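You operate a simulated robot arm through the tools that you are given. There is no shell and no other tool.

You are at the controls of a simulated robot arm. One attempt, no reset.

TASK
Put things in order on the sewing bench top. At the end: the beige brown-labelled core from the sewing bench top stands where the wide yellow strap stood; the black heavy steel block stands on top of the long yellow pad; the tall clear jar stands where the beige brown-labelled core stood; the cream foam block from the sewing bench top stands where the tall clear jar stood; the wide yellow strap is on the grey top slip board; whatever was shut is shut again. Leave all else as you found it, and nothing knocked over.

The check looks at the end state, three seconds after you hand in, the way a careful person would. Anything else that was tipped, shoved, dropped, spilled or broken makes it a failure.

THE ROBOT
A 6-joint arm with a two-finger parallel gripper, fixed in place. Base frame: the origin is at the foot of the arm, x ahead of it, y to its left, z up; the work surface is at about z = 800. Readings come in mm, degrees, newtons and seconds.
With the tool pointing down near the work surface it reaches from about 260 to 680 mm from the base axis. Its first joint turns from -66.0 to 66.0 degrees. Payload 2.9 kg.
The tool frame sits at the grasp point between the pads (the TCP): z along the fingers, y along the line on which they close. The tips reach 30 mm beyond it. Largest opening 110 mm; finger width 20, thickness 10; the body of the gripper, 48 by 112 mm, starts 55 mm behind the TCP.
Orientation is that of the tool frame in the base frame, as a unit quaternion [w, x, y, z]. With the fingers straight down and closing along the base's y, the tool's x points along the base's -x, its y along +y and its z along -z.

THE INTERFACE
- The arm moves only by the tool jog_arm. Its argument "increments" is a list of rows, each an object of numbers (a shift or turn left out is 0, a gripper value left out holds the last): "grip": the opening in per cent of the stroke, from 0 (shut) to 100 (fully open); "dx", "dy", "dz": the shift along the tool's x, y, z in units of 20 mm (1.0 is 20 mm); "ax", "ay", "az": the turn, a rotation vector about the tool's x, y, z in units of 5 degrees (1.0 is 5 degrees). In form: [{"grip": .., "dx": .., "dy": .., "dz": .., "ax": .., "ay": .., "az": ..}, ...]. A call has 1 to 20 rows; each row shifts and turns the commanded pose from where the row before left it, along the tool's axes as they then stand. A call with a number of a shift or a turn outside -1 to 1 is refused whole. A row lasts 0.2 s, in which the tool goes at most 50 mm and 8.6 degrees; a call with a longer step from one row to the next is refused whole, and so is a gripper value outside its range. A pose out of reach is approached as far as the arm can. The call stops where the force on the tool passes 40 N (or 10 N more than at its start, if that is more) or the arm is blocked; 0.2 s more then pass. The fingers move at their own pace (about 108 mm/s each) and stop on an object; they squeeze with about 30 N. The grip force told is the motor's: it shows also when the fingers shut on nothing. Time passes only in rows, and 0.2 s behind the last, so rows that do not move let the fingers close. It gives the time, the measured TCP pose, the force on the tool (base axes), the opening and the grip force at its end, in the units of the frame above (readings bear some noise), with the torque about the TCP (base axes, N m) and any sound that the robot's microphone picked up.
- Cameras (640 x 400 px; columns grow to the right, rows downward): "scene" is fixed at [73.7, 440.6, 1366.5]; the picture's right is [-0.74, -0.67, 0.00], its down [-0.50, 0.55, -0.67] and it looks along [0.45, -0.50, -0.74] (base axes); focal length 251 px, centre (320, 200). "wrist" rides on the gripper at [72, 17, -103] in the tool frame; the picture's right is [-0.23, 0.97, 0.00], its down [-0.76, -0.18, -0.62] and it looks along [-0.61, -0.14, 0.78] (tool axes); focal length 222 px, centre (320, 200). There is no depth. A picture from a camera that has moved, and an enlarged one, comes with that camera's place and axes in the base frame and with its lens.
- snapshot(camera): a new picture of that camera. The clock stands still meanwhile.
- enlarge(camera, box): a new picture of the part [left, top, right, bottom] of that camera's present view, enlarged. The clock stands still meanwhile.
- finish_job(): hands the job in; it is judged then, once.

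Places have to be worked out from the pictures, the camera data and where the tool is seen. Open the gripper and draw the arm clear of the work before you hand the job in, unless the task says otherwise.

The tools are called after ">>>" as name(argument=value, ...) on one line, values as JSON. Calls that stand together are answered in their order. jog_arm: Moves the arm, as the interface text tells. Its arguments: {"type":"object","properties":{"increments":{"type":"array"}},"required":["increments"]} The other tools are called the same way: snapshot (camera) takes a picture; enlarge (camera, box) takes an enlarged picture of a part of a camera's view; finish_job () hands the job in.

At the start:

```text
t: 0.0
tcp_pos: [425.4, 161.7, 1095.2]
tool_rot: [0.001, -0.001, 1.0, 0.0]
contact_force: [-0.5, 0.2, 0.2]
moment: [0.0, 0.0, 0.0]
grip_width: 109.9
gripper_force: 0.0
```

scene: 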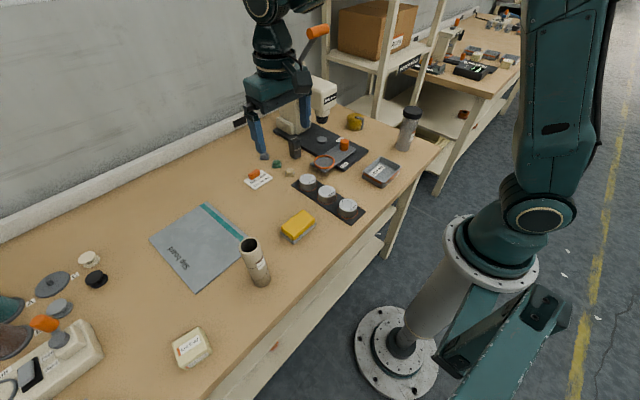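
wrist: 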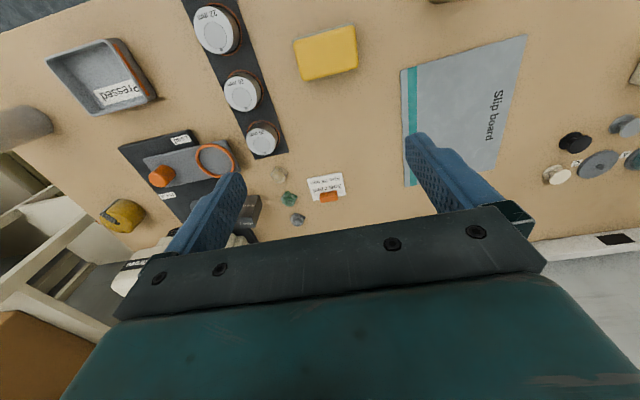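

I begin by looking closely at the scene to identify each object.

>>> enlarge(camera="scene", box=[220, 80, 440, 220])

>>> enlarge(camera="scene", box=[140, 160, 380, 310])

>>> enlarge(camera="scene", box=[0, 240, 240, 400])

>>> enlarge(camera="scene", box=[320, 0, 540, 140])

>>> enlarge(camera="wrist", box=[0, 0, 360, 260])

>>> enlarge(camera="wrist", box=[360, 0, 640, 260])

```text
2.86 times, centred on (330, 150) of scene
camera zoom: at [73.7, 440.6, 1366.5], right [-0.74, -0.67, 0.0], down [-0.5, 0.55, -0.67], along [0.45, -0.5, -0.74], focal length 718 px, centre (291, 343)
```

zoom: 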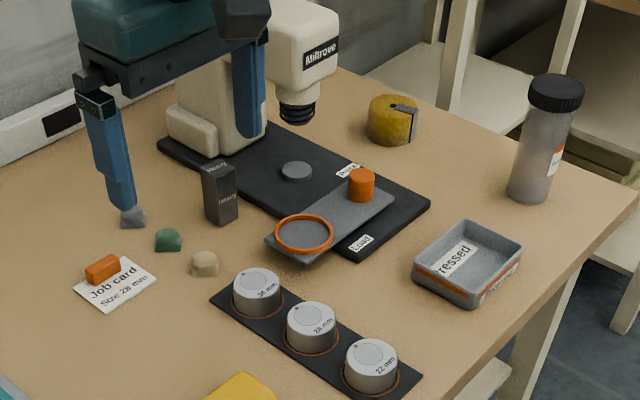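

```text
2.67 times, centred on (260, 235) of scene
camera zoom: at [73.7, 440.6, 1366.5], right [-0.74, -0.67, 0.0], down [-0.5, 0.55, -0.67], along [0.45, -0.5, -0.74], focal length 670 px, centre (480, 107)
```

zoom: 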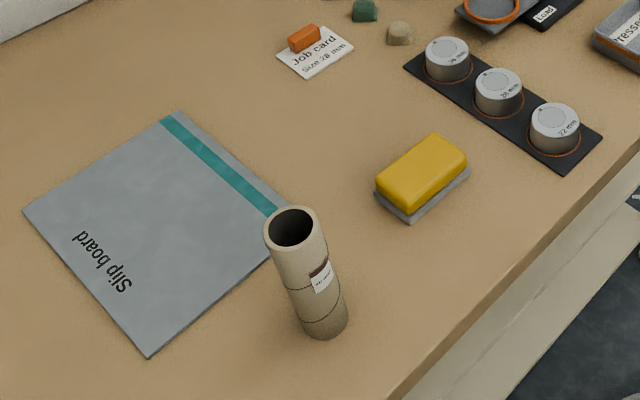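

```text
2.50 times, centred on (120, 320) of scene
camera zoom: at [73.7, 440.6, 1366.5], right [-0.74, -0.67, 0.0], down [-0.5, 0.55, -0.67], along [0.45, -0.5, -0.74], focal length 628 px, centre (820, -100)
```

zoom: 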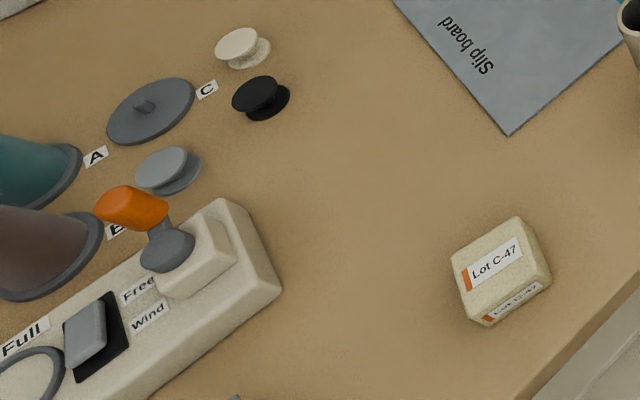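

```text
2.86 times, centred on (430, 70) of scene
camera zoom: at [73.7, 440.6, 1366.5], right [-0.74, -0.67, 0.0], down [-0.5, 0.55, -0.67], along [0.45, -0.5, -0.74], focal length 718 px, centre (6, 571)
```

zoom: 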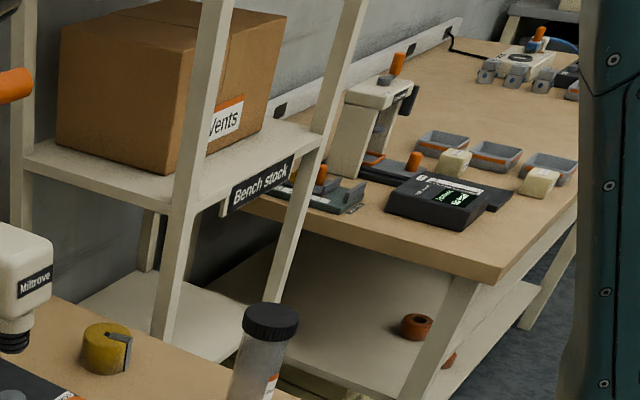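

```text
1.54 times, centred on (180, 130) of wrist
camera zoom: at [354.0, 178.8, 1199.3], right [0.23, 0.97, 0.0], down [0.76, -0.18, 0.62], along [0.61, -0.14, -0.78], focal length 342 px, centre (535, 308)
```

zoom: 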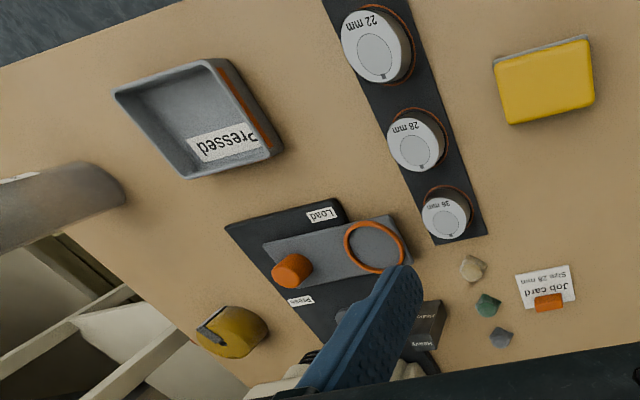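

```text
1.54 times, centred on (500, 130) of wrist
camera zoom: at [354.0, 178.8, 1199.3], right [0.23, 0.97, 0.0], down [0.76, -0.18, 0.62], along [0.61, -0.14, -0.78], focal length 342 px, centre (43, 308)
```

zoom: 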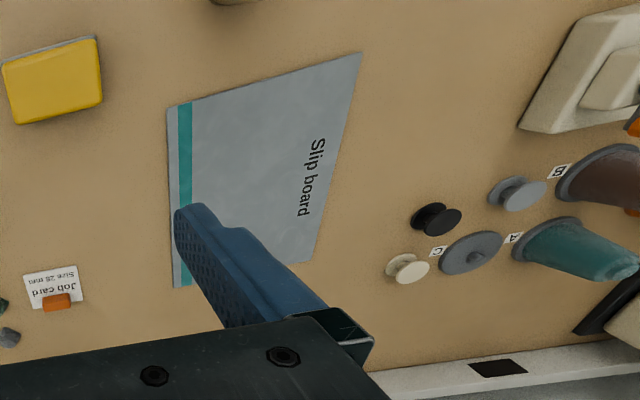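

The strap sits near the reach limit at about (592, -350), the jar at about (363, -361), the core at (349, 339), the foam at (333, 525), the heavy block at (630, -55), the pad at (391, 180) and the board centre at (557, 381). I move the tool high over towards the strap to measure it from the wrist camera.

>>> jog_arm(increments=[{"dy": -1}, {"dy": -1}, {"dy": -1}, {"dy": -1}, {"dy": -1}, {"dy": -1}, {"dy": -1}, {"dy": -1}, {"dy": -1}, {"dy": -1}, {"dy": -1}, {"dy": -1}, {"dy": -1}, {"dy": -1}, {"dy": -1}, {"dy": -1}, {"dy": -1}, {"dy": -1}, {"dy": -1}, {"dy": -1}])

>>> snapshot(camera="wrist")

>>> snapshot(camera="scene")

```text
t: 4.2
tcp_pos: [426.7, -238.1, 1095.9]
tool_rot: [0.0, 0.0, 1.0, 0.0]
contact_force: [0.2, -0.6, 0.0]
moment: [-0.01, 0.03, -0.01]
grip_width: 110.3
gripper_force: 0.1
```

```text
taken
camera wrist: at [354.3, -222.3, 1199.5], right [0.23, 0.97, 0.0], down [0.76, -0.18, 0.62], along [0.61, -0.14, -0.78], focal length 222 px, centre (320, 200)
```

wrist: 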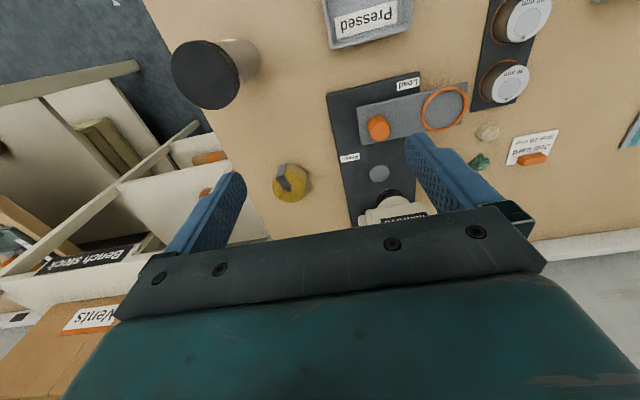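

```text
taken
```

scene: 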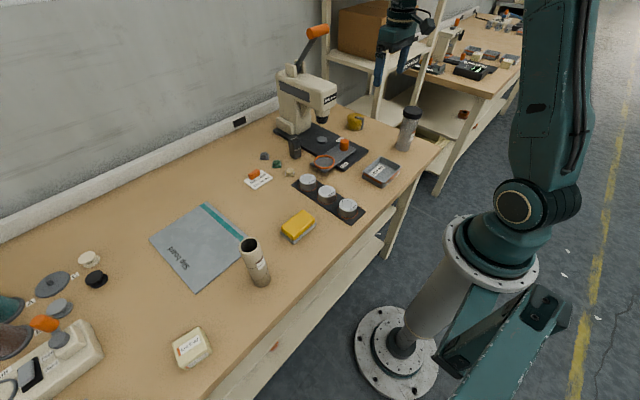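

The strap is at image (290, 183). I enlarge it to see its shape and base.

>>> enlarge(camera="wrist", box=[200, 120, 440, 270])

>>> enlarge(camera="scene", box=[270, 60, 450, 180])

>>> enlarge(camera="wrist", box=[140, 0, 380, 150])

```text
2.67 times, centred on (320, 195) of wrist
camera zoom: at [354.3, -222.3, 1199.5], right [0.23, 0.97, 0.0], down [0.76, -0.18, 0.62], along [0.61, -0.14, -0.78], focal length 592 px, centre (320, 213)
```

zoom: 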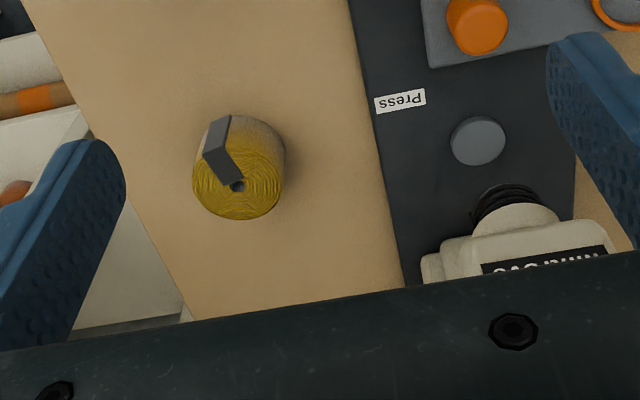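

```text
3.33 times, centred on (360, 120) of scene
camera zoom: at [73.7, 440.6, 1366.5], right [-0.74, -0.67, 0.0], down [-0.5, 0.55, -0.67], along [0.45, -0.5, -0.74], focal length 837 px, centre (187, 467)
```

zoom: 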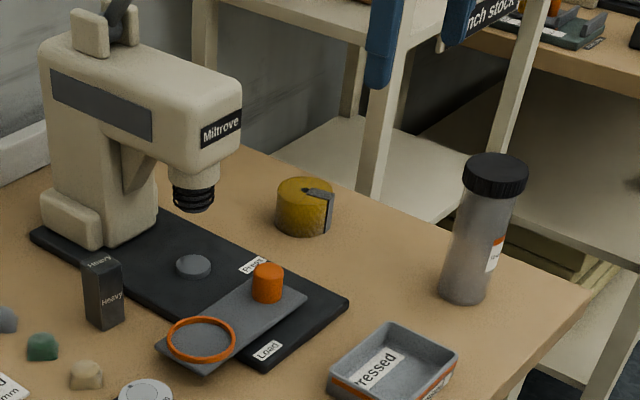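

```text
2.67 times, centred on (260, 75) of wrist
camera zoom: at [354.3, -222.3, 1199.5], right [0.23, 0.97, 0.0], down [0.76, -0.18, 0.62], along [0.61, -0.14, -0.78], focal length 592 px, centre (480, 533)
```

zoom: 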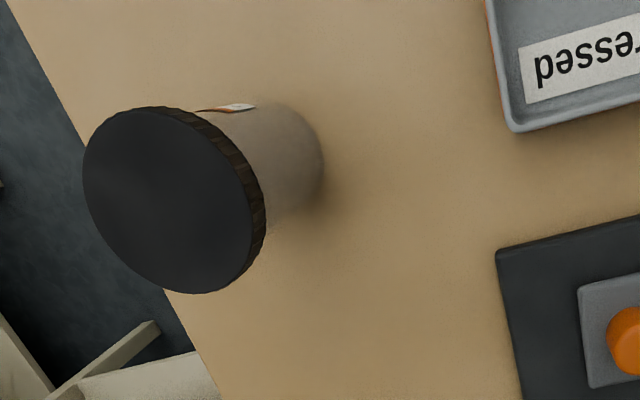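

The strap coil (about 67 mm across, about 40 mm high) sits at about (595, -342), its buckle strip running towards -x. I come nearer to refine the measurement.

>>> jog_arm(increments=[{"dx": -1, "dy": -1, "dz": 0.5}, {"dx": -1, "dy": -1, "dz": 0.5}, {"dx": -1, "dy": -1, "dz": 1}, {"dx": -1, "dy": -0.6, "dz": 1}, {"dz": 1}, {"dz": 1}])

>>> snapshot(camera="wrist")

>>> enlarge(camera="wrist", box=[200, 80, 440, 230])

```text
t: 5.6
tcp_pos: [505.9, -310.6, 995.5]
tool_rot: [0.001, 0.0, 1.0, 0.0]
contact_force: [-0.3, 0.1, -0.3]
moment: [0.0, -0.02, -0.02]
grip_width: 109.7
gripper_force: 0.0
```

```text
taken
camera wrist: at [434.0, -293.8, 1098.7], right [0.23, 0.97, 0.0], down [0.76, -0.18, 0.62], along [0.61, -0.14, -0.78], focal length 222 px, centre (320, 200)
```

wrist: 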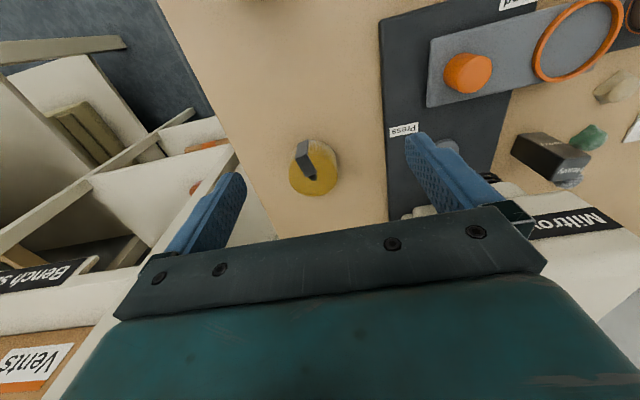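

```text
2.67 times, centred on (320, 155) of wrist
camera zoom: at [434.0, -293.8, 1098.7], right [0.23, 0.97, 0.0], down [0.76, -0.18, 0.62], along [0.61, -0.14, -0.78], focal length 592 px, centre (320, 320)
```

zoom: 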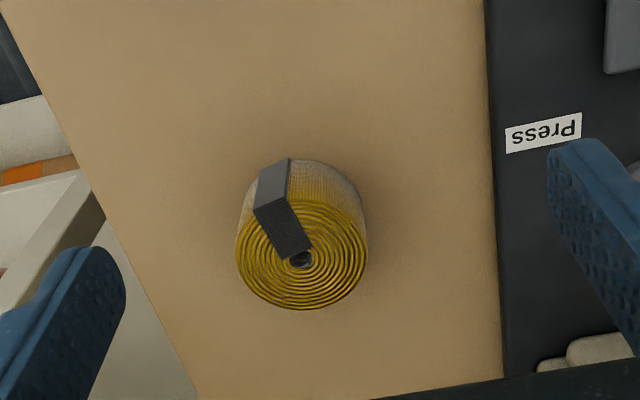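

Strap centre works out at about (594, -341), top at about z 840, radius about 34. I tilt the tool 15° outward about its closing axis to gain reach, then move over the strap.

>>> jog_arm(increments=[{"ay": -1}, {"ay": -1}, {"ay": -1}, {"dx": -0.85, "dy": -0.304, "dz": 0.228}, {"dx": -0.85, "dy": -0.304, "dz": 0.228}, {"dx": -0.85, "dy": -0.304, "dz": 0.228}, {"dx": -0.85, "dy": -0.304, "dz": 0.228}, {"dx": -0.85, "dy": -0.304, "dz": 0.228}])

>>> snapshot(camera="wrist")

>>> snapshot(camera="scene")

```text
t: 7.4
tcp_pos: [594.9, -339.1, 995.6]
tool_rot: [0.131, -0.001, 0.991, 0.001]
contact_force: [-0.7, -0.4, 0.1]
moment: [0.0, 0.01, 0.01]
grip_width: 110.1
gripper_force: 0.0
```

```text
taken
camera wrist: at [497.9, -323.1, 1076.5], right [0.22, 0.97, 0.06], down [0.57, -0.18, 0.8], along [0.79, -0.14, -0.6], focal length 222 px, centre (320, 200)
```

wrist: 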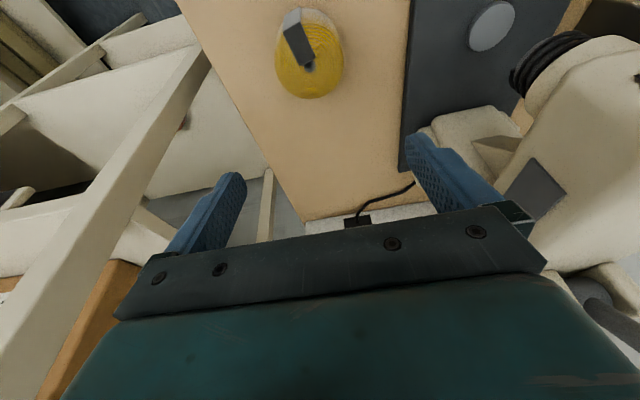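

```text
taken
```

scene: 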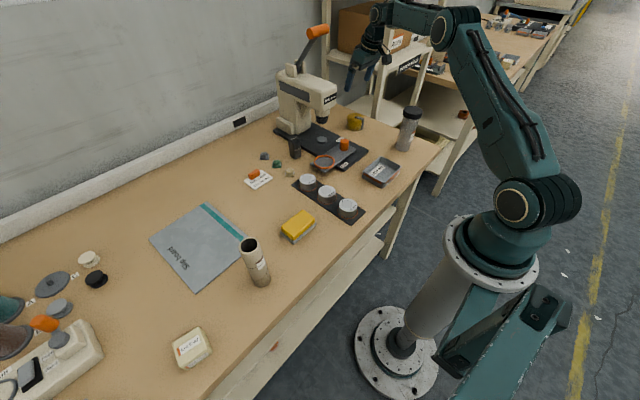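

The tool is over the strap in reach with clearance to the press. I descend to z about 880 and check.

>>> jog_arm(increments=[{"dx": 0.25, "dz": 0.93, "dy": -0.1}, {"dx": 0.25, "dz": 0.93}, {"dx": 0.25, "dz": 0.93}, {"dx": 0.25, "dz": 0.93}, {"dx": 0.25, "dz": 0.93}, {"dx": 0.25, "dz": 0.93}])

>>> snapshot(camera="wrist")

>>> enlarge(camera="scene", box=[270, 60, 450, 180])

```text
t: 8.8
tcp_pos: [594.3, -342.9, 878.4]
tool_rot: [0.131, 0.0, 0.991, 0.0]
contact_force: [-0.7, 0.3, -0.4]
moment: [0.0, -0.01, 0.02]
grip_width: 110.1
gripper_force: 0.1
```

```text
taken
camera wrist: at [497.7, -325.7, 960.7], right [0.22, 0.97, 0.06], down [0.57, -0.18, 0.8], along [0.79, -0.14, -0.6], focal length 222 px, centre (320, 200)
```

wrist: 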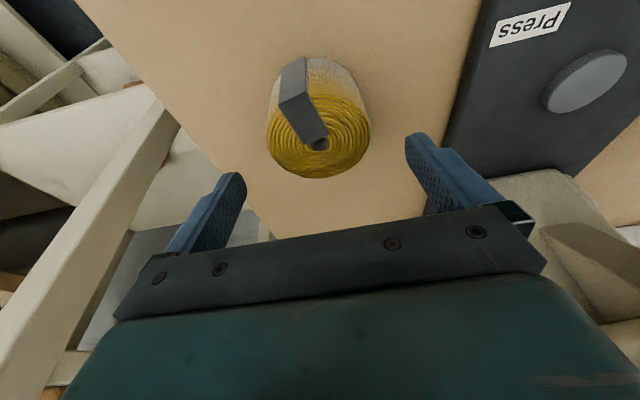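

```text
3.33 times, centred on (360, 120) of scene
camera zoom: at [73.7, 440.6, 1366.5], right [-0.74, -0.67, 0.0], down [-0.5, 0.55, -0.67], along [0.45, -0.5, -0.74], focal length 837 px, centre (187, 467)
```

zoom: 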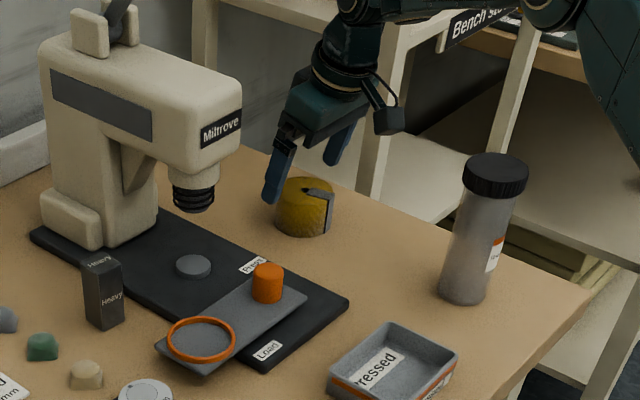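

The refined strap centre is (594.8, -341.4). I descend to z about 837 so the pads straddle it.

>>> jog_arm(increments=[{"dx": 0.23, "dz": 0.65, "dy": 0.06}, {"dx": 0.23, "dz": 0.65}, {"dx": 0.22, "dz": 0.64}])

>>> snapshot(camera="wrist")

>>> enlarge(camera="scene", box=[310, 70, 430, 150])

```text
t: 9.6
tcp_pos: [590.5, -341.2, 838.2]
tool_rot: [0.131, 0.001, 0.991, 0.0]
contact_force: [-0.4, -0.4, 0.2]
moment: [-0.01, 0.03, -0.01]
grip_width: 110.0
gripper_force: 0.1
```

```text
taken
camera wrist: at [494.4, -324.4, 920.0], right [0.22, 0.97, 0.06], down [0.57, -0.18, 0.8], along [0.79, -0.14, -0.6], focal length 222 px, centre (320, 200)
```

wrist: 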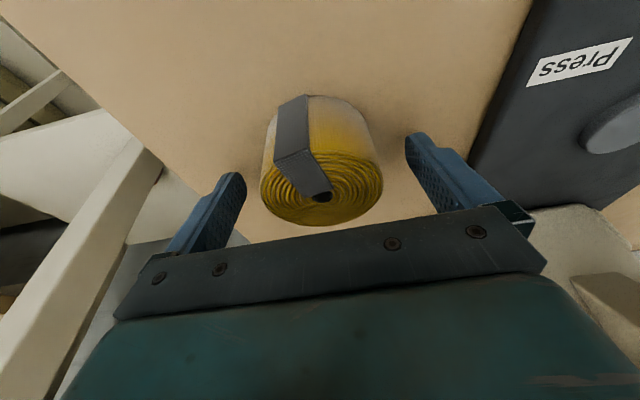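

```text
5.00 times, centred on (370, 110) of scene
camera zoom: at [73.7, 440.6, 1366.5], right [-0.74, -0.67, 0.0], down [-0.5, 0.55, -0.67], along [0.45, -0.5, -0.74], focal length 1256 px, centre (70, 650)
```

zoom: 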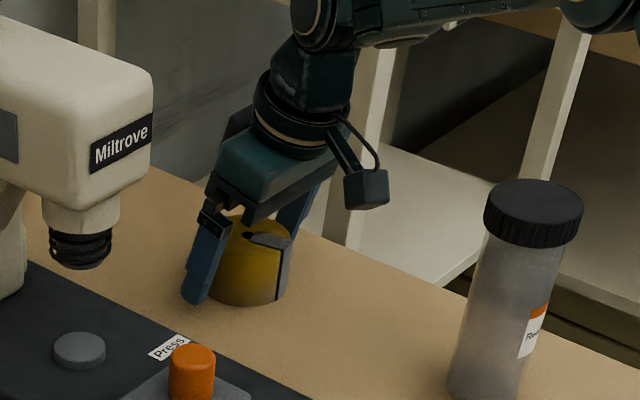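

The pads straddle the strap evenly; now I close on it.

>>> jog_arm(increments=[{"grip": 50}, {"grip": 50}, {"grip": 50}, {"grip": 50}])

>>> snapshot(camera="wrist")

```text
t: 10.6
tcp_pos: [591.7, -341.4, 839.7]
tool_rot: [0.131, 0.0, 0.991, 0.0]
contact_force: [0.7, -0.7, 0.3]
moment: [-0.05, -0.04, 0.03]
grip_width: 66.8
gripper_force: 30.1
```

```text
taken
camera wrist: at [494.4, -324.3, 920.2], right [0.22, 0.97, 0.06], down [0.57, -0.18, 0.8], along [0.79, -0.14, -0.6], focal length 222 px, centre (320, 200)
```

wrist: 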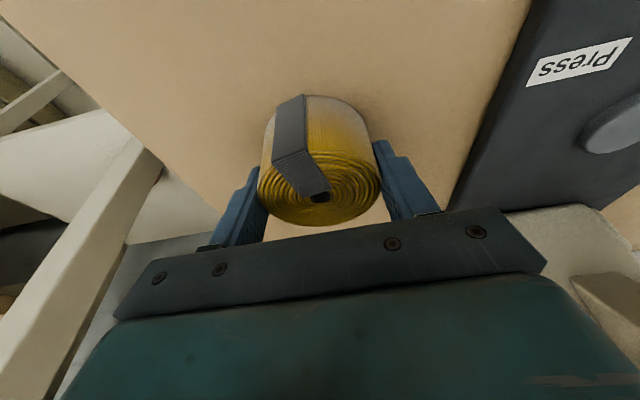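

The strap is held at 66.8 mm. I lift straight up.

>>> jog_arm(increments=[{"dx": -0.13, "dz": -0.483}, {"dx": -0.259, "dz": -0.966}, {"dx": -0.259, "dz": -0.966}, {"dx": -0.259, "dz": -0.966}, {"dx": -0.259, "dz": -0.966}, {"dx": -0.259, "dz": -0.966}, {"dx": -0.259, "dz": -0.966}, {"dx": -0.259, "dz": -0.966}, {"dx": -0.259, "dz": -0.966}, {"dx": -0.259, "dz": -0.966}, {"dx": -0.259, "dz": -0.966}])

>>> snapshot(camera="wrist")

>>> snapshot(camera="scene")

```text
t: 13.0
tcp_pos: [590.4, -341.7, 1048.1]
tool_rot: [0.131, 0.0, 0.991, -0.001]
contact_force: [-0.6, 0.6, -0.6]
moment: [0.01, 0.01, -0.01]
grip_width: 66.7
gripper_force: 29.7
```

```text
taken
camera wrist: at [494.7, -324.5, 1129.7], right [0.22, 0.97, 0.06], down [0.57, -0.18, 0.8], along [0.79, -0.14, -0.6], focal length 222 px, centre (320, 200)
```

wrist: 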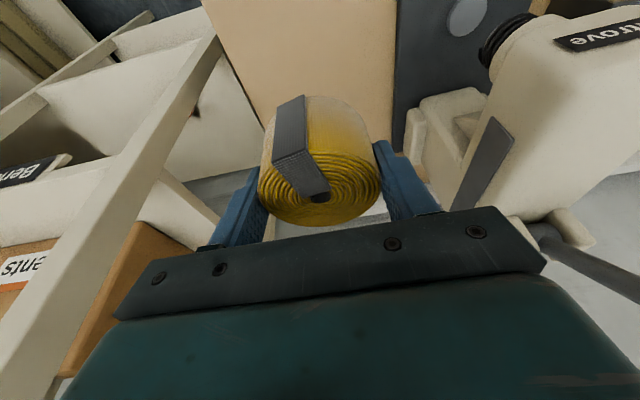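

```text
taken
```

scene: 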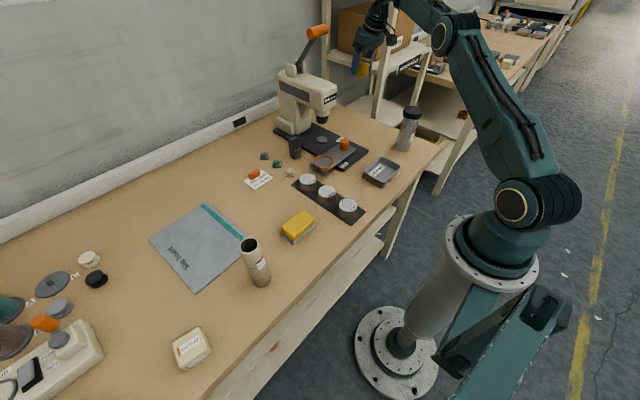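

The strap is clear. I retract in x past the press, then sweep towards the board at a height above everything.

>>> jog_arm(increments=[{"dx": 0.966, "dz": -0.259}, {"dx": 0.966, "dz": -0.259}, {"dx": 0.966, "dz": -0.259}, {"dx": 0.966, "dz": -0.259}, {"dx": 0.966, "dz": -0.259}, {"dx": 0.966, "dz": -0.259}, {"dx": 0.966, "dz": -0.259}, {"dx": 0.966, "dz": -0.259}, {"dy": 1}, {"dy": 1}, {"dy": 1}, {"dy": 1}, {"dy": 1}, {"dy": 1}, {"dy": 1}, {"dy": 1}, {"dy": 1}, {"dy": 1}, {"dy": 1}, {"dy": 1}])

>>> jog_arm(increments=[{"dy": 1}, {"dy": 1}, {"dy": 1}, {"dy": 1}, {"dy": 1}, {"dy": 1}, {"dy": 1}, {"dy": 1}, {"dy": 1}, {"dy": 1}, {"dy": 1}, {"dy": 1}, {"dy": 1}, {"dy": 1}, {"dy": 1}, {"dy": 1}, {"dy": 1}, {"dy": 1}, {"dy": 1}, {"dy": 1}])

>>> snapshot(camera="wrist")

>>> snapshot(camera="scene")

```text
t: 17.2
tcp_pos: [430.8, -100.7, 1049.2]
tool_rot: [0.131, 0.0, 0.991, 0.0]
contact_force: [-0.2, 0.0, -2.2]
moment: [0.0, 0.02, 0.0]
grip_width: 67.0
gripper_force: 30.3
```

```text
t: 21.4
tcp_pos: [431.5, 300.0, 1049.1]
tool_rot: [0.131, 0.0, 0.991, 0.0]
contact_force: [-0.1, -0.7, -0.6]
moment: [-0.02, -0.02, -0.02]
grip_width: 66.6
gripper_force: 30.4
```

```text
taken
camera wrist: at [334.5, 316.0, 1130.2], right [0.22, 0.97, 0.06], down [0.57, -0.18, 0.8], along [0.79, -0.14, -0.6], focal length 222 px, centre (320, 200)
```

wrist: 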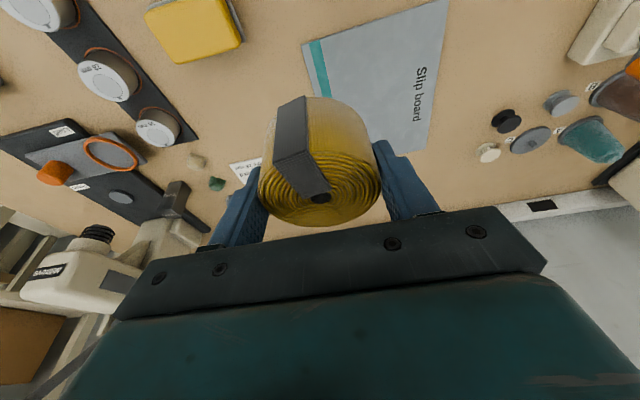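

```text
taken
```

scene: 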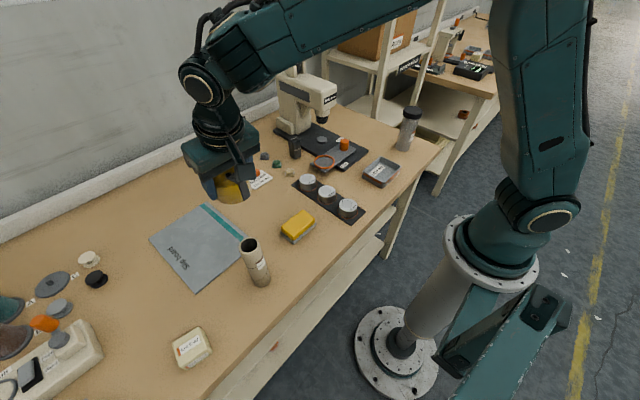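

The board spans about x 438–670, y 290–475. I move the strap above about (540, 385) and lower partway.

>>> jog_arm(increments=[{"dx": -0.845, "dz": 0.227, "dy": 0.7}, {"dx": -0.845, "dz": 0.227, "dy": 0.7}, {"dx": -0.845, "dz": 0.227, "dy": 0.7}, {"dx": -0.845, "dz": 0.227, "dy": 0.7}, {"dx": -0.845, "dz": 0.227, "dy": 0.7}, {"dx": -0.845, "dz": 0.227, "dy": 0.75}, {"dx": 0.245, "dz": 0.913}, {"dx": 0.245, "dz": 0.913}, {"dx": 0.245, "dz": 0.913}, {"dx": 0.245, "dz": 0.913}, {"dx": 0.245, "dz": 0.913}, {"dx": 0.245, "dz": 0.913}, {"dx": 0.245, "dz": 0.913}, {"dx": 0.245, "dz": 0.913}, {"dx": 0.245, "dz": 0.913}])

>>> snapshot(camera="wrist")

>>> snapshot(camera="scene")

>>> enlarge(camera="scene", box=[140, 160, 300, 300])

```text
t: 24.6
tcp_pos: [536.8, 383.4, 878.8]
tool_rot: [0.131, 0.0, 0.991, 0.001]
contact_force: [0.7, -0.1, -0.6]
moment: [0.04, 0.02, 0.0]
grip_width: 66.8
gripper_force: 29.8
```

```text
taken
camera wrist: at [440.1, 400.3, 959.4], right [0.22, 0.97, 0.06], down [0.57, -0.18, 0.8], along [0.79, -0.14, -0.6], focal length 222 px, centre (320, 200)
```

wrist: 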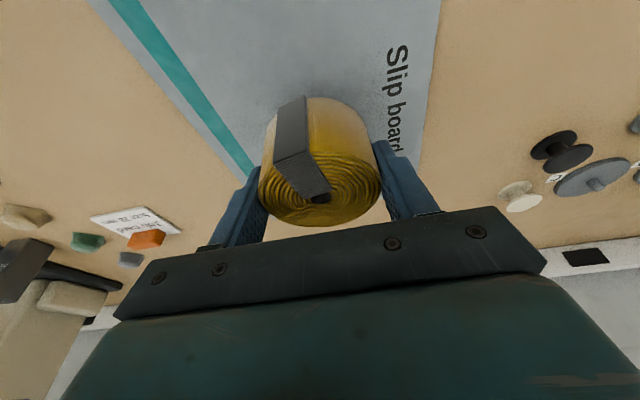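

```text
taken
```

scene: 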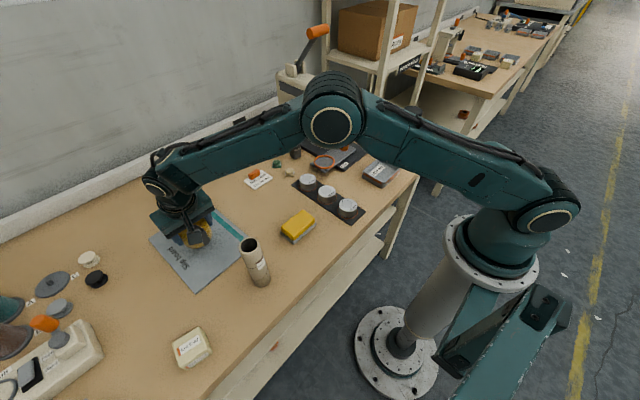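

```text
2.86 times, centred on (220, 230) of scene
camera zoom: at [73.7, 440.7, 1366.5], right [-0.74, -0.67, 0.0], down [-0.5, 0.55, -0.67], along [0.45, -0.5, -0.74], focal length 718 px, centre (606, 114)
```

zoom: 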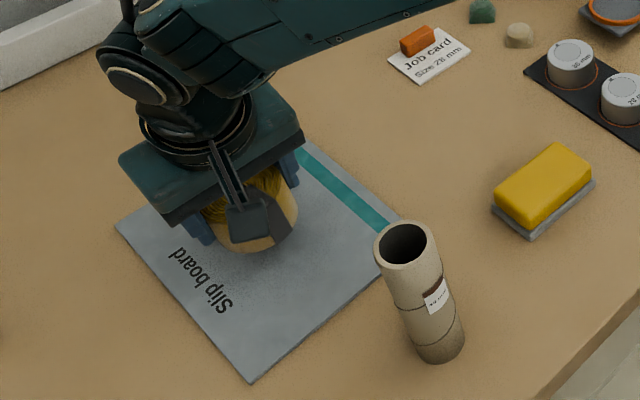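

The strap is over the grey part of the board. I lower to just above it, then in small steps.

>>> jog_arm(increments=[{"dx": 0.2, "dz": 0.74}, {"dx": 0.2, "dz": 0.74}, {"dx": 0.026, "dz": 0.097}, {}])

>>> jog_arm(increments=[{"dx": 0.026, "dz": 0.097}, {}])

>>> enlarge(camera="scene", box=[140, 160, 300, 300])

```text
t: 25.6
tcp_pos: [536.1, 384.0, 845.4]
tool_rot: [0.131, 0.0, 0.991, 0.0]
contact_force: [-1.3, 0.4, -0.8]
moment: [0.04, 0.0, 0.02]
grip_width: 66.6
gripper_force: 29.7
```

```text
t: 26.2
tcp_pos: [537.4, 384.1, 843.6]
tool_rot: [0.131, 0.0, 0.991, 0.0]
contact_force: [-0.3, -1.4, -0.3]
moment: [-0.01, 0.03, -0.02]
grip_width: 66.4
gripper_force: 29.9
```

```text
2.86 times, centred on (220, 230) of scene
camera zoom: at [73.7, 440.7, 1366.5], right [-0.74, -0.67, 0.0], down [-0.5, 0.55, -0.67], along [0.45, -0.5, -0.74], focal length 718 px, centre (606, 114)
```

zoom: 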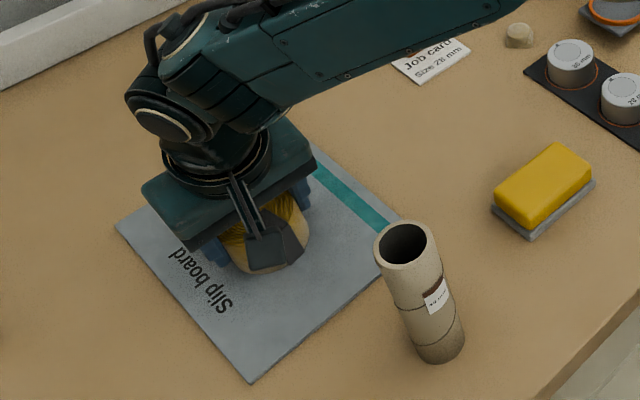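

No contact yet at TCP z about 843.6. I continue in 1 mm steps watching the force.

>>> jog_arm(increments=[{"dx": 0.013, "dz": 0.048}, {}])

>>> jog_arm(increments=[{"dx": 0.013, "dz": 0.048}, {}])

>>> jog_arm(increments=[{"dx": 0.013, "dz": 0.048}, {}])

```text
t: 26.8
tcp_pos: [537.0, 384.4, 843.0]
tool_rot: [0.131, 0.0, 0.991, 0.001]
contact_force: [-0.4, 0.0, 4.7]
moment: [-0.12, 0.11, 0.01]
grip_width: 66.9
gripper_force: 29.7
```

```text
t: 27.4
tcp_pos: [536.3, 384.5, 843.4]
tool_rot: [0.132, 0.001, 0.991, 0.001]
contact_force: [-3.7, -2.3, 16.7]
moment: [-0.26, 0.25, -0.01]
grip_width: 66.6
gripper_force: 30.0
```

```text
t: 28.0
tcp_pos: [536.7, 383.1, 843.7]
tool_rot: [0.132, 0.001, 0.991, 0.002]
contact_force: [-2.9, -1.5, 26.3]
moment: [-0.39, 0.33, 0.04]
grip_width: 66.8
gripper_force: 30.1
```

Contact with the board is firm (26 N). I ease up slightly and open the gripper.

>>> jog_arm(increments=[{"dx": -0.026, "dz": -0.097}, {"grip": 75}, {"grip": 75}, {"grip": 100}, {"grip": 100}])

>>> snapshot(camera="wrist")

```text
t: 29.2
tcp_pos: [535.8, 383.0, 842.1]
tool_rot: [0.131, 0.0, 0.991, 0.0]
contact_force: [-0.9, -0.7, 0.0]
moment: [-0.03, -0.04, 0.03]
grip_width: 109.9
gripper_force: 0.1
```

```text
taken
camera wrist: at [439.9, 400.2, 923.9], right [0.22, 0.97, 0.06], down [0.57, -0.18, 0.8], along [0.79, -0.14, -0.6], focal length 222 px, centre (320, 200)
```

wrist: 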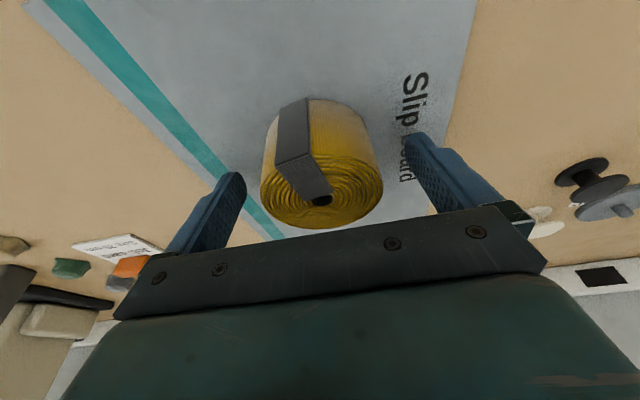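

The strap stands on the board. I lift straight up and move back to look at the core from above.

>>> jog_arm(increments=[{"dx": -0.259, "dz": -0.966}, {"dx": -0.259, "dz": -0.966}, {"dx": -0.259, "dz": -0.966}, {"dx": -0.259, "dz": -0.966}, {"dx": -0.259, "dz": -0.966}, {"dx": -0.259, "dz": -0.966}, {"dx": -0.259, "dz": -0.966}, {"dx": -0.259, "dz": -0.966}, {"dx": -0.259, "dz": -0.966}, {"dx": 0.966, "dz": -0.259, "dy": -0.27}, {"dx": 0.966, "dz": -0.259, "dy": -0.27}, {"dx": 0.966, "dz": -0.259, "dy": -0.27}, {"dx": 0.966, "dz": -0.259, "dy": -0.27}, {"dx": 0.966, "dz": -0.259, "dy": -0.27}, {"dx": 0.966, "dz": -0.259, "dy": -0.27}, {"dx": 0.966, "dz": -0.259, "dy": -0.27}, {"dx": 0.966, "dz": -0.259, "dy": -0.27}])

>>> snapshot(camera="wrist")

>>> snapshot(camera="scene")

```text
t: 32.8
tcp_pos: [376.6, 340.2, 1023.0]
tool_rot: [0.13, 0.0, 0.992, -0.001]
contact_force: [-0.9, 0.4, 0.1]
moment: [0.04, 0.0, 0.01]
grip_width: 110.1
gripper_force: 0.1
```

```text
taken
camera wrist: at [279.6, 356.8, 1104.5], right [0.22, 0.97, 0.06], down [0.57, -0.18, 0.8], along [0.79, -0.14, -0.6], focal length 222 px, centre (320, 200)
```

wrist: 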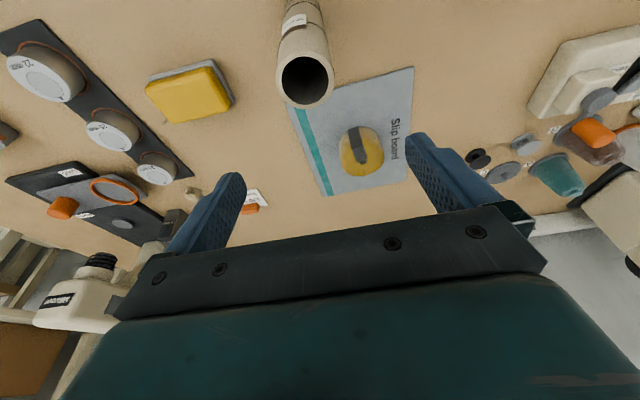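

```text
taken
```

scene: 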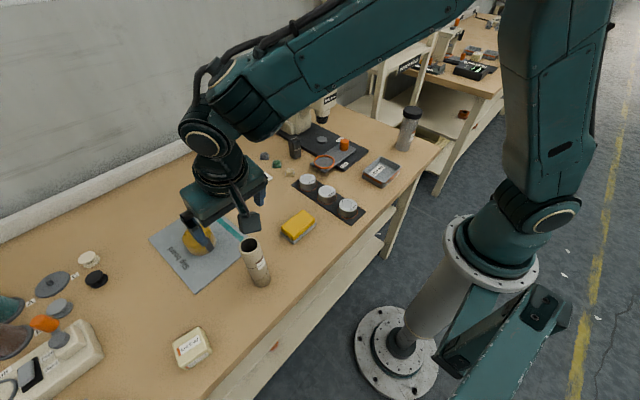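

The core rim reads at about (350, 340), top z about 941–950. I align over it, lower partway, and re-check with the wrist view.

>>> jog_arm(increments=[{"dx": 0.7, "dz": -0.188}, {"dx": 0.7, "dz": -0.188}, {"dx": 0.259, "dz": 0.966}, {"dx": 0.259, "dz": 0.966}])

>>> snapshot(camera="wrist")

>>> enlarge(camera="scene", box=[180, 180, 340, 300])

```text
t: 33.8
tcp_pos: [348.2, 340.1, 982.2]
tool_rot: [0.131, 0.0, 0.991, 0.0]
contact_force: [0.2, -0.1, -0.8]
moment: [0.01, -0.03, -0.02]
grip_width: 110.0
gripper_force: 0.1
```

```text
taken
camera wrist: at [250.8, 356.7, 1064.1], right [0.22, 0.97, 0.06], down [0.57, -0.18, 0.8], along [0.79, -0.14, -0.6], focal length 222 px, centre (320, 200)
```

wrist: 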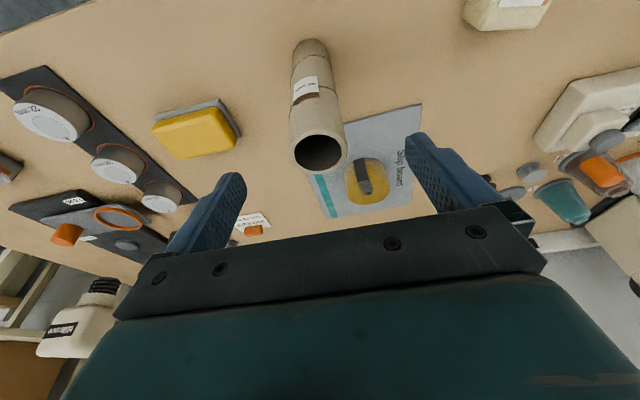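

```text
3.33 times, centred on (260, 240) of scene
camera zoom: at [73.7, 440.6, 1366.5], right [-0.74, -0.67, 0.0], down [-0.5, 0.55, -0.67], along [0.45, -0.5, -0.74], focal length 837 px, centre (520, 67)
```

zoom: 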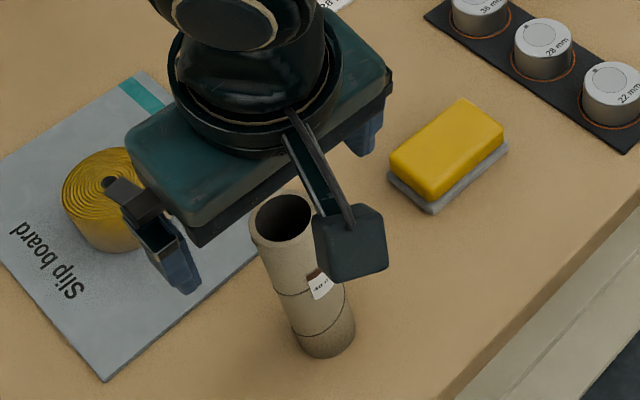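

Core axis at about (348.5, 341), diameter about 40, top about 947. I lower so the pads straddle its upper part while the gripper body stays above the rim.

>>> jog_arm(increments=[{"dx": 0.228, "dz": 0.736, "dy": 0.05}, {"dx": 0.228, "dz": 0.736}, {"dx": 0.228, "dz": 0.736}, {"dx": 0.228, "dz": 0.736}, {"dx": 0.228, "dz": 0.736}])

>>> snapshot(camera="wrist")

>>> enlarge(camera="scene", box=[180, 180, 340, 300])

```text
t: 35.0
tcp_pos: [343.2, 342.0, 904.0]
tool_rot: [0.13, 0.0, 0.991, 0.001]
contact_force: [-0.5, -1.0, -0.3]
moment: [0.01, -0.01, -0.01]
grip_width: 110.2
gripper_force: 0.2
```

```text
taken
camera wrist: at [247.8, 358.3, 987.1], right [0.22, 0.97, 0.06], down [0.57, -0.18, 0.8], along [0.79, -0.14, -0.6], focal length 222 px, centre (320, 200)
```

wrist: 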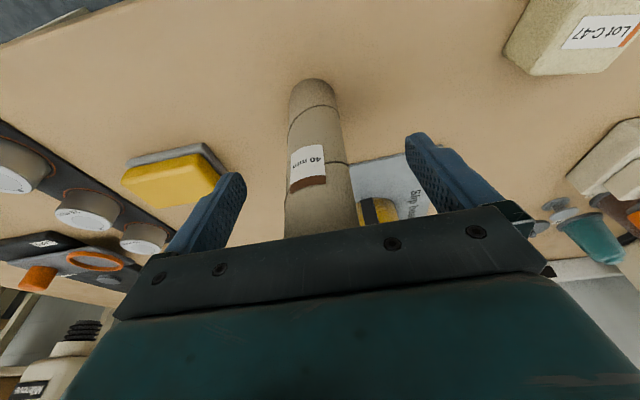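

```text
3.33 times, centred on (260, 240) of scene
camera zoom: at [73.7, 440.6, 1366.5], right [-0.74, -0.67, 0.0], down [-0.5, 0.55, -0.67], along [0.45, -0.5, -0.74], focal length 837 px, centre (520, 67)
```

zoom: 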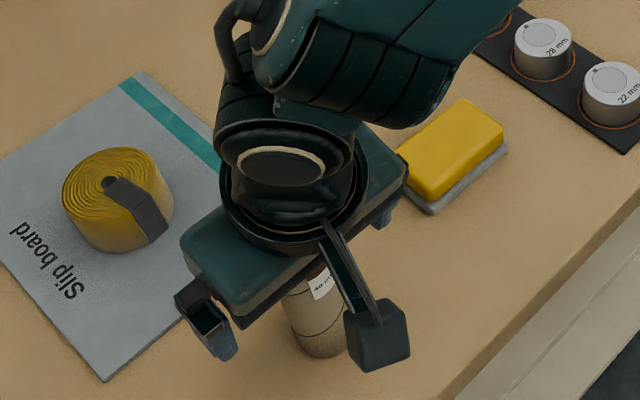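

The pads straddle the core and the "40 mm" label is clear. I close gently on it.

>>> jog_arm(increments=[{"grip": 60}, {"grip": 45}, {"grip": 25}, {"grip": 25}, {"grip": 25}, {"grip": 25}])

>>> snapshot(camera="wrist")

>>> enlarge(camera="scene", box=[180, 180, 340, 300])

```text
t: 36.4
tcp_pos: [344.3, 341.6, 905.6]
tool_rot: [0.131, 0.0, 0.991, 0.0]
contact_force: [0.6, -0.5, 0.6]
moment: [-0.01, 0.01, -0.03]
grip_width: 38.9
gripper_force: 30.4
```

```text
taken
camera wrist: at [247.9, 358.3, 987.2], right [0.22, 0.97, 0.06], down [0.57, -0.18, 0.8], along [0.79, -0.14, -0.6], focal length 222 px, centre (320, 200)
```

wrist: 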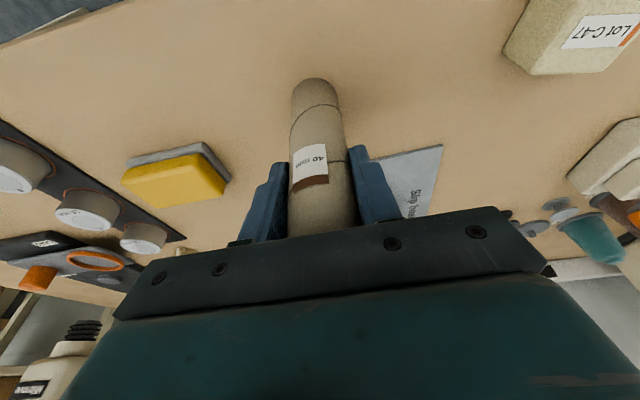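

```text
3.33 times, centred on (260, 240) of scene
camera zoom: at [73.7, 440.6, 1366.5], right [-0.74, -0.67, 0.0], down [-0.5, 0.55, -0.67], along [0.45, -0.5, -0.74], focal length 837 px, centre (520, 67)
```

zoom: 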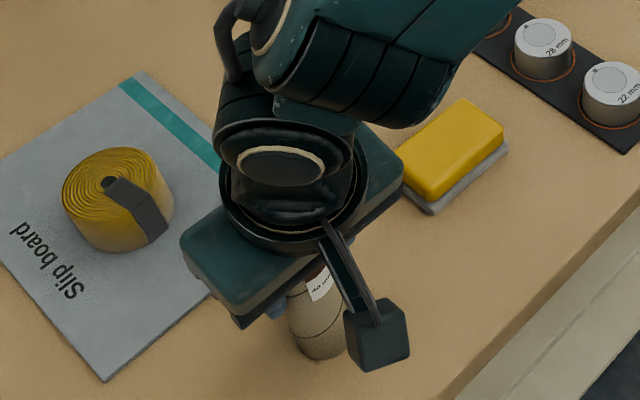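

The core is held at 38.9 mm. I lift it straight up and check that it hangs upright.

>>> jog_arm(increments=[{"dx": -0.05, "dz": -0.193}, {"dx": -0.12, "dz": -0.45}, {"dx": -0.259, "dz": -0.966}, {"dx": -0.259, "dz": -0.966}, {"dx": -0.259, "dz": -0.966}, {"dx": -0.259, "dz": -0.966}, {"dx": -0.259, "dz": -0.966}, {"dx": -0.259, "dz": -0.966}, {"dx": -0.259, "dz": -0.966}])

>>> snapshot(camera="scene")

>>> enlarge(camera="wrist", box=[200, 50, 440, 200])

```text
t: 38.4
tcp_pos: [343.4, 342.8, 1061.2]
tool_rot: [0.131, 0.0, 0.991, 0.0]
contact_force: [0.0, 0.0, -0.7]
moment: [0.03, 0.01, 0.02]
grip_width: 39.1
gripper_force: 30.0
```

```text
taken
```

scene: 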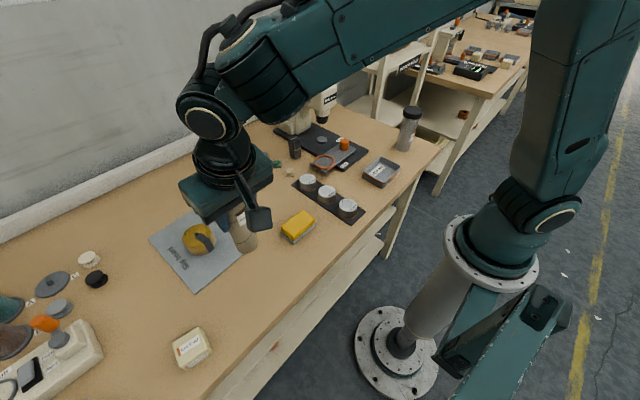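

```text
2.67 times, centred on (320, 125) of wrist
camera zoom: at [247.7, 358.9, 1141.3], right [0.22, 0.97, 0.06], down [0.57, -0.18, 0.8], along [0.79, -0.14, -0.6], focal length 592 px, centre (320, 400)
```

zoom: 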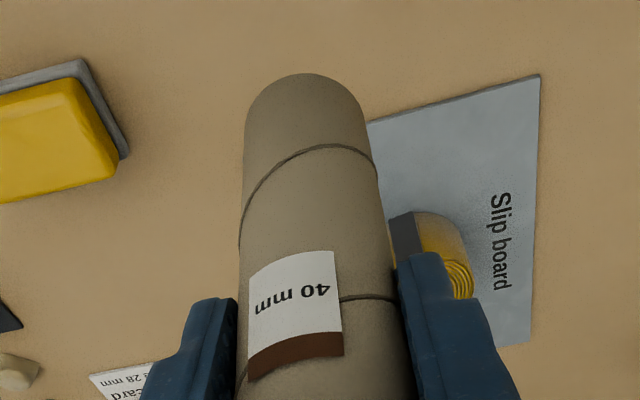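

The core hangs straight; its axis is about 6.7 mm ahead of the TCP. I carry it high across towards the strap's old place, keeping x around 460 to stay clear of the press.

>>> jog_arm(increments=[{"dx": -0.935, "dz": 0.25, "dy": -1}, {"dx": -0.935, "dz": 0.25, "dy": -1}, {"dx": -0.935, "dz": 0.25, "dy": -1}, {"dx": -0.935, "dz": 0.25, "dy": -1}, {"dx": -0.935, "dz": 0.25, "dy": -1}, {"dx": -0.935, "dz": 0.25, "dy": -1}, {"dy": -1}, {"dy": -1}, {"dy": -1}, {"dy": -1}, {"dy": -1}, {"dy": -1}, {"dy": -1}, {"dy": -1}, {"dy": -1}, {"dy": -1}, {"dy": -1}, {"dy": -1}, {"dy": -1}, {"dy": -1}])

>>> jog_arm(increments=[{"dy": -1}, {"dy": -1}, {"dy": -1}, {"dy": -1}, {"dy": -1}, {"dy": -1}, {"dy": -1}, {"dy": -1}, {"dy": -1}, {"dy": -1}, {"dy": -1}, {"dy": -1}, {"dy": -1}, {"dy": -1}, {"dy": -0.17}])

>>> snapshot(camera="wrist")

>>> snapshot(camera="scene")

```text
t: 42.6
tcp_pos: [459.9, -59.1, 1059.5]
tool_rot: [0.131, 0.001, 0.991, 0.0]
contact_force: [0.3, 0.7, 0.0]
moment: [0.02, 0.02, -0.04]
grip_width: 39.0
gripper_force: 29.7
```

```text
t: 45.8
tcp_pos: [461.0, -342.2, 1059.3]
tool_rot: [0.13, -0.001, 0.991, 0.0]
contact_force: [-0.2, -0.9, -0.5]
moment: [0.02, 0.02, 0.0]
grip_width: 38.8
gripper_force: 30.0
```

```text
taken
camera wrist: at [364.2, -325.1, 1140.7], right [0.22, 0.97, 0.06], down [0.57, -0.18, 0.8], along [0.79, -0.14, -0.6], focal length 222 px, centre (320, 200)
```

wrist: 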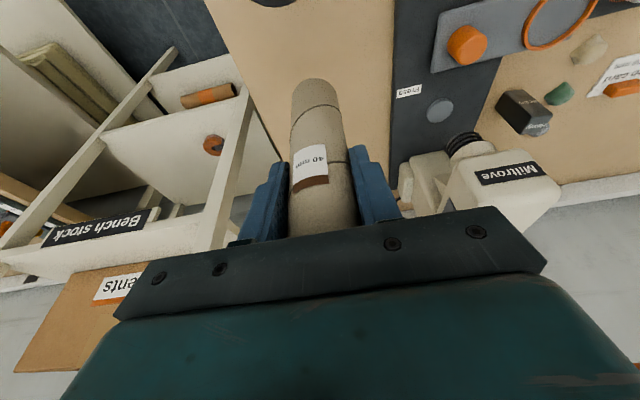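

```text
taken
```

scene: 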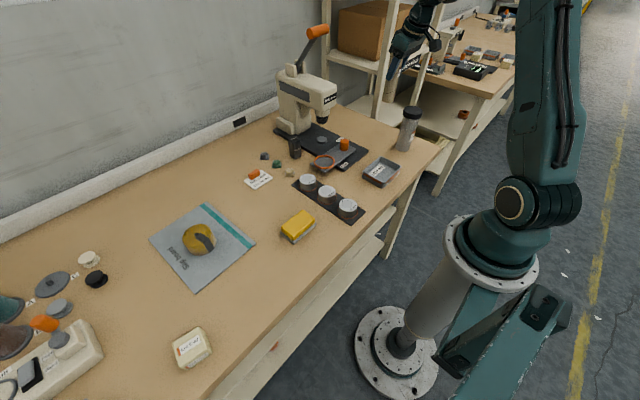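

Clear path. I move forward over the strap's old spot and lower to leave the core bottom about 9 mm above the bench.

>>> jog_arm(increments=[{"dx": -0.885, "dz": 0.237, "dy": 0.03}, {"dx": -0.885, "dz": 0.237}, {"dx": -0.885, "dz": 0.237}, {"dx": -0.885, "dz": 0.237}, {"dx": -0.885, "dz": 0.237}, {"dx": -0.885, "dz": 0.237}, {"dx": -0.885, "dz": 0.237}, {"dx": 0.2346, "dz": 0.8744}, {"dx": 0.2346, "dz": 0.8744}, {"dx": 0.2346, "dz": 0.8744}, {"dx": 0.2346, "dz": 0.8744}, {"dx": 0.2346, "dz": 0.8744}, {"dx": 0.2346, "dz": 0.8744}, {"dx": 0.2346, "dz": 0.8744}, {"dx": 0.2346, "dz": 0.8744}])

>>> snapshot(camera="wrist")

>>> enlarge(camera="scene", box=[310, 70, 430, 150])

```text
t: 49.0
tcp_pos: [582.2, -342.6, 912.2]
tool_rot: [0.131, 0.001, 0.991, 0.001]
contact_force: [-0.1, -0.6, -0.3]
moment: [-0.04, -0.02, -0.01]
grip_width: 39.1
gripper_force: 30.1
out of reach, approached as far as the arm can: row 7
```

```text
taken
camera wrist: at [485.7, -326.1, 993.4], right [0.22, 0.97, 0.06], down [0.57, -0.18, 0.8], along [0.79, -0.14, -0.6], focal length 222 px, centre (320, 200)
```

wrist: 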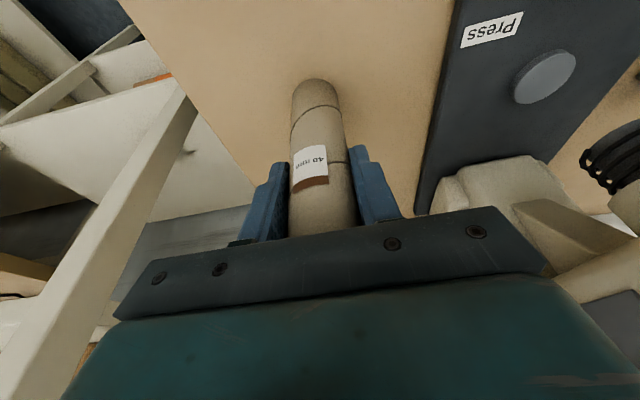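

```text
5.00 times, centred on (370, 110) of scene
camera zoom: at [73.7, 440.6, 1366.5], right [-0.74, -0.67, 0.0], down [-0.5, 0.55, -0.67], along [0.45, -0.5, -0.74], focal length 1256 px, centre (70, 650)
```

zoom: 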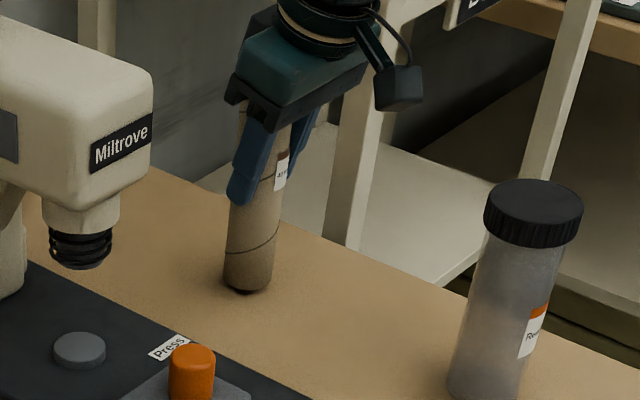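

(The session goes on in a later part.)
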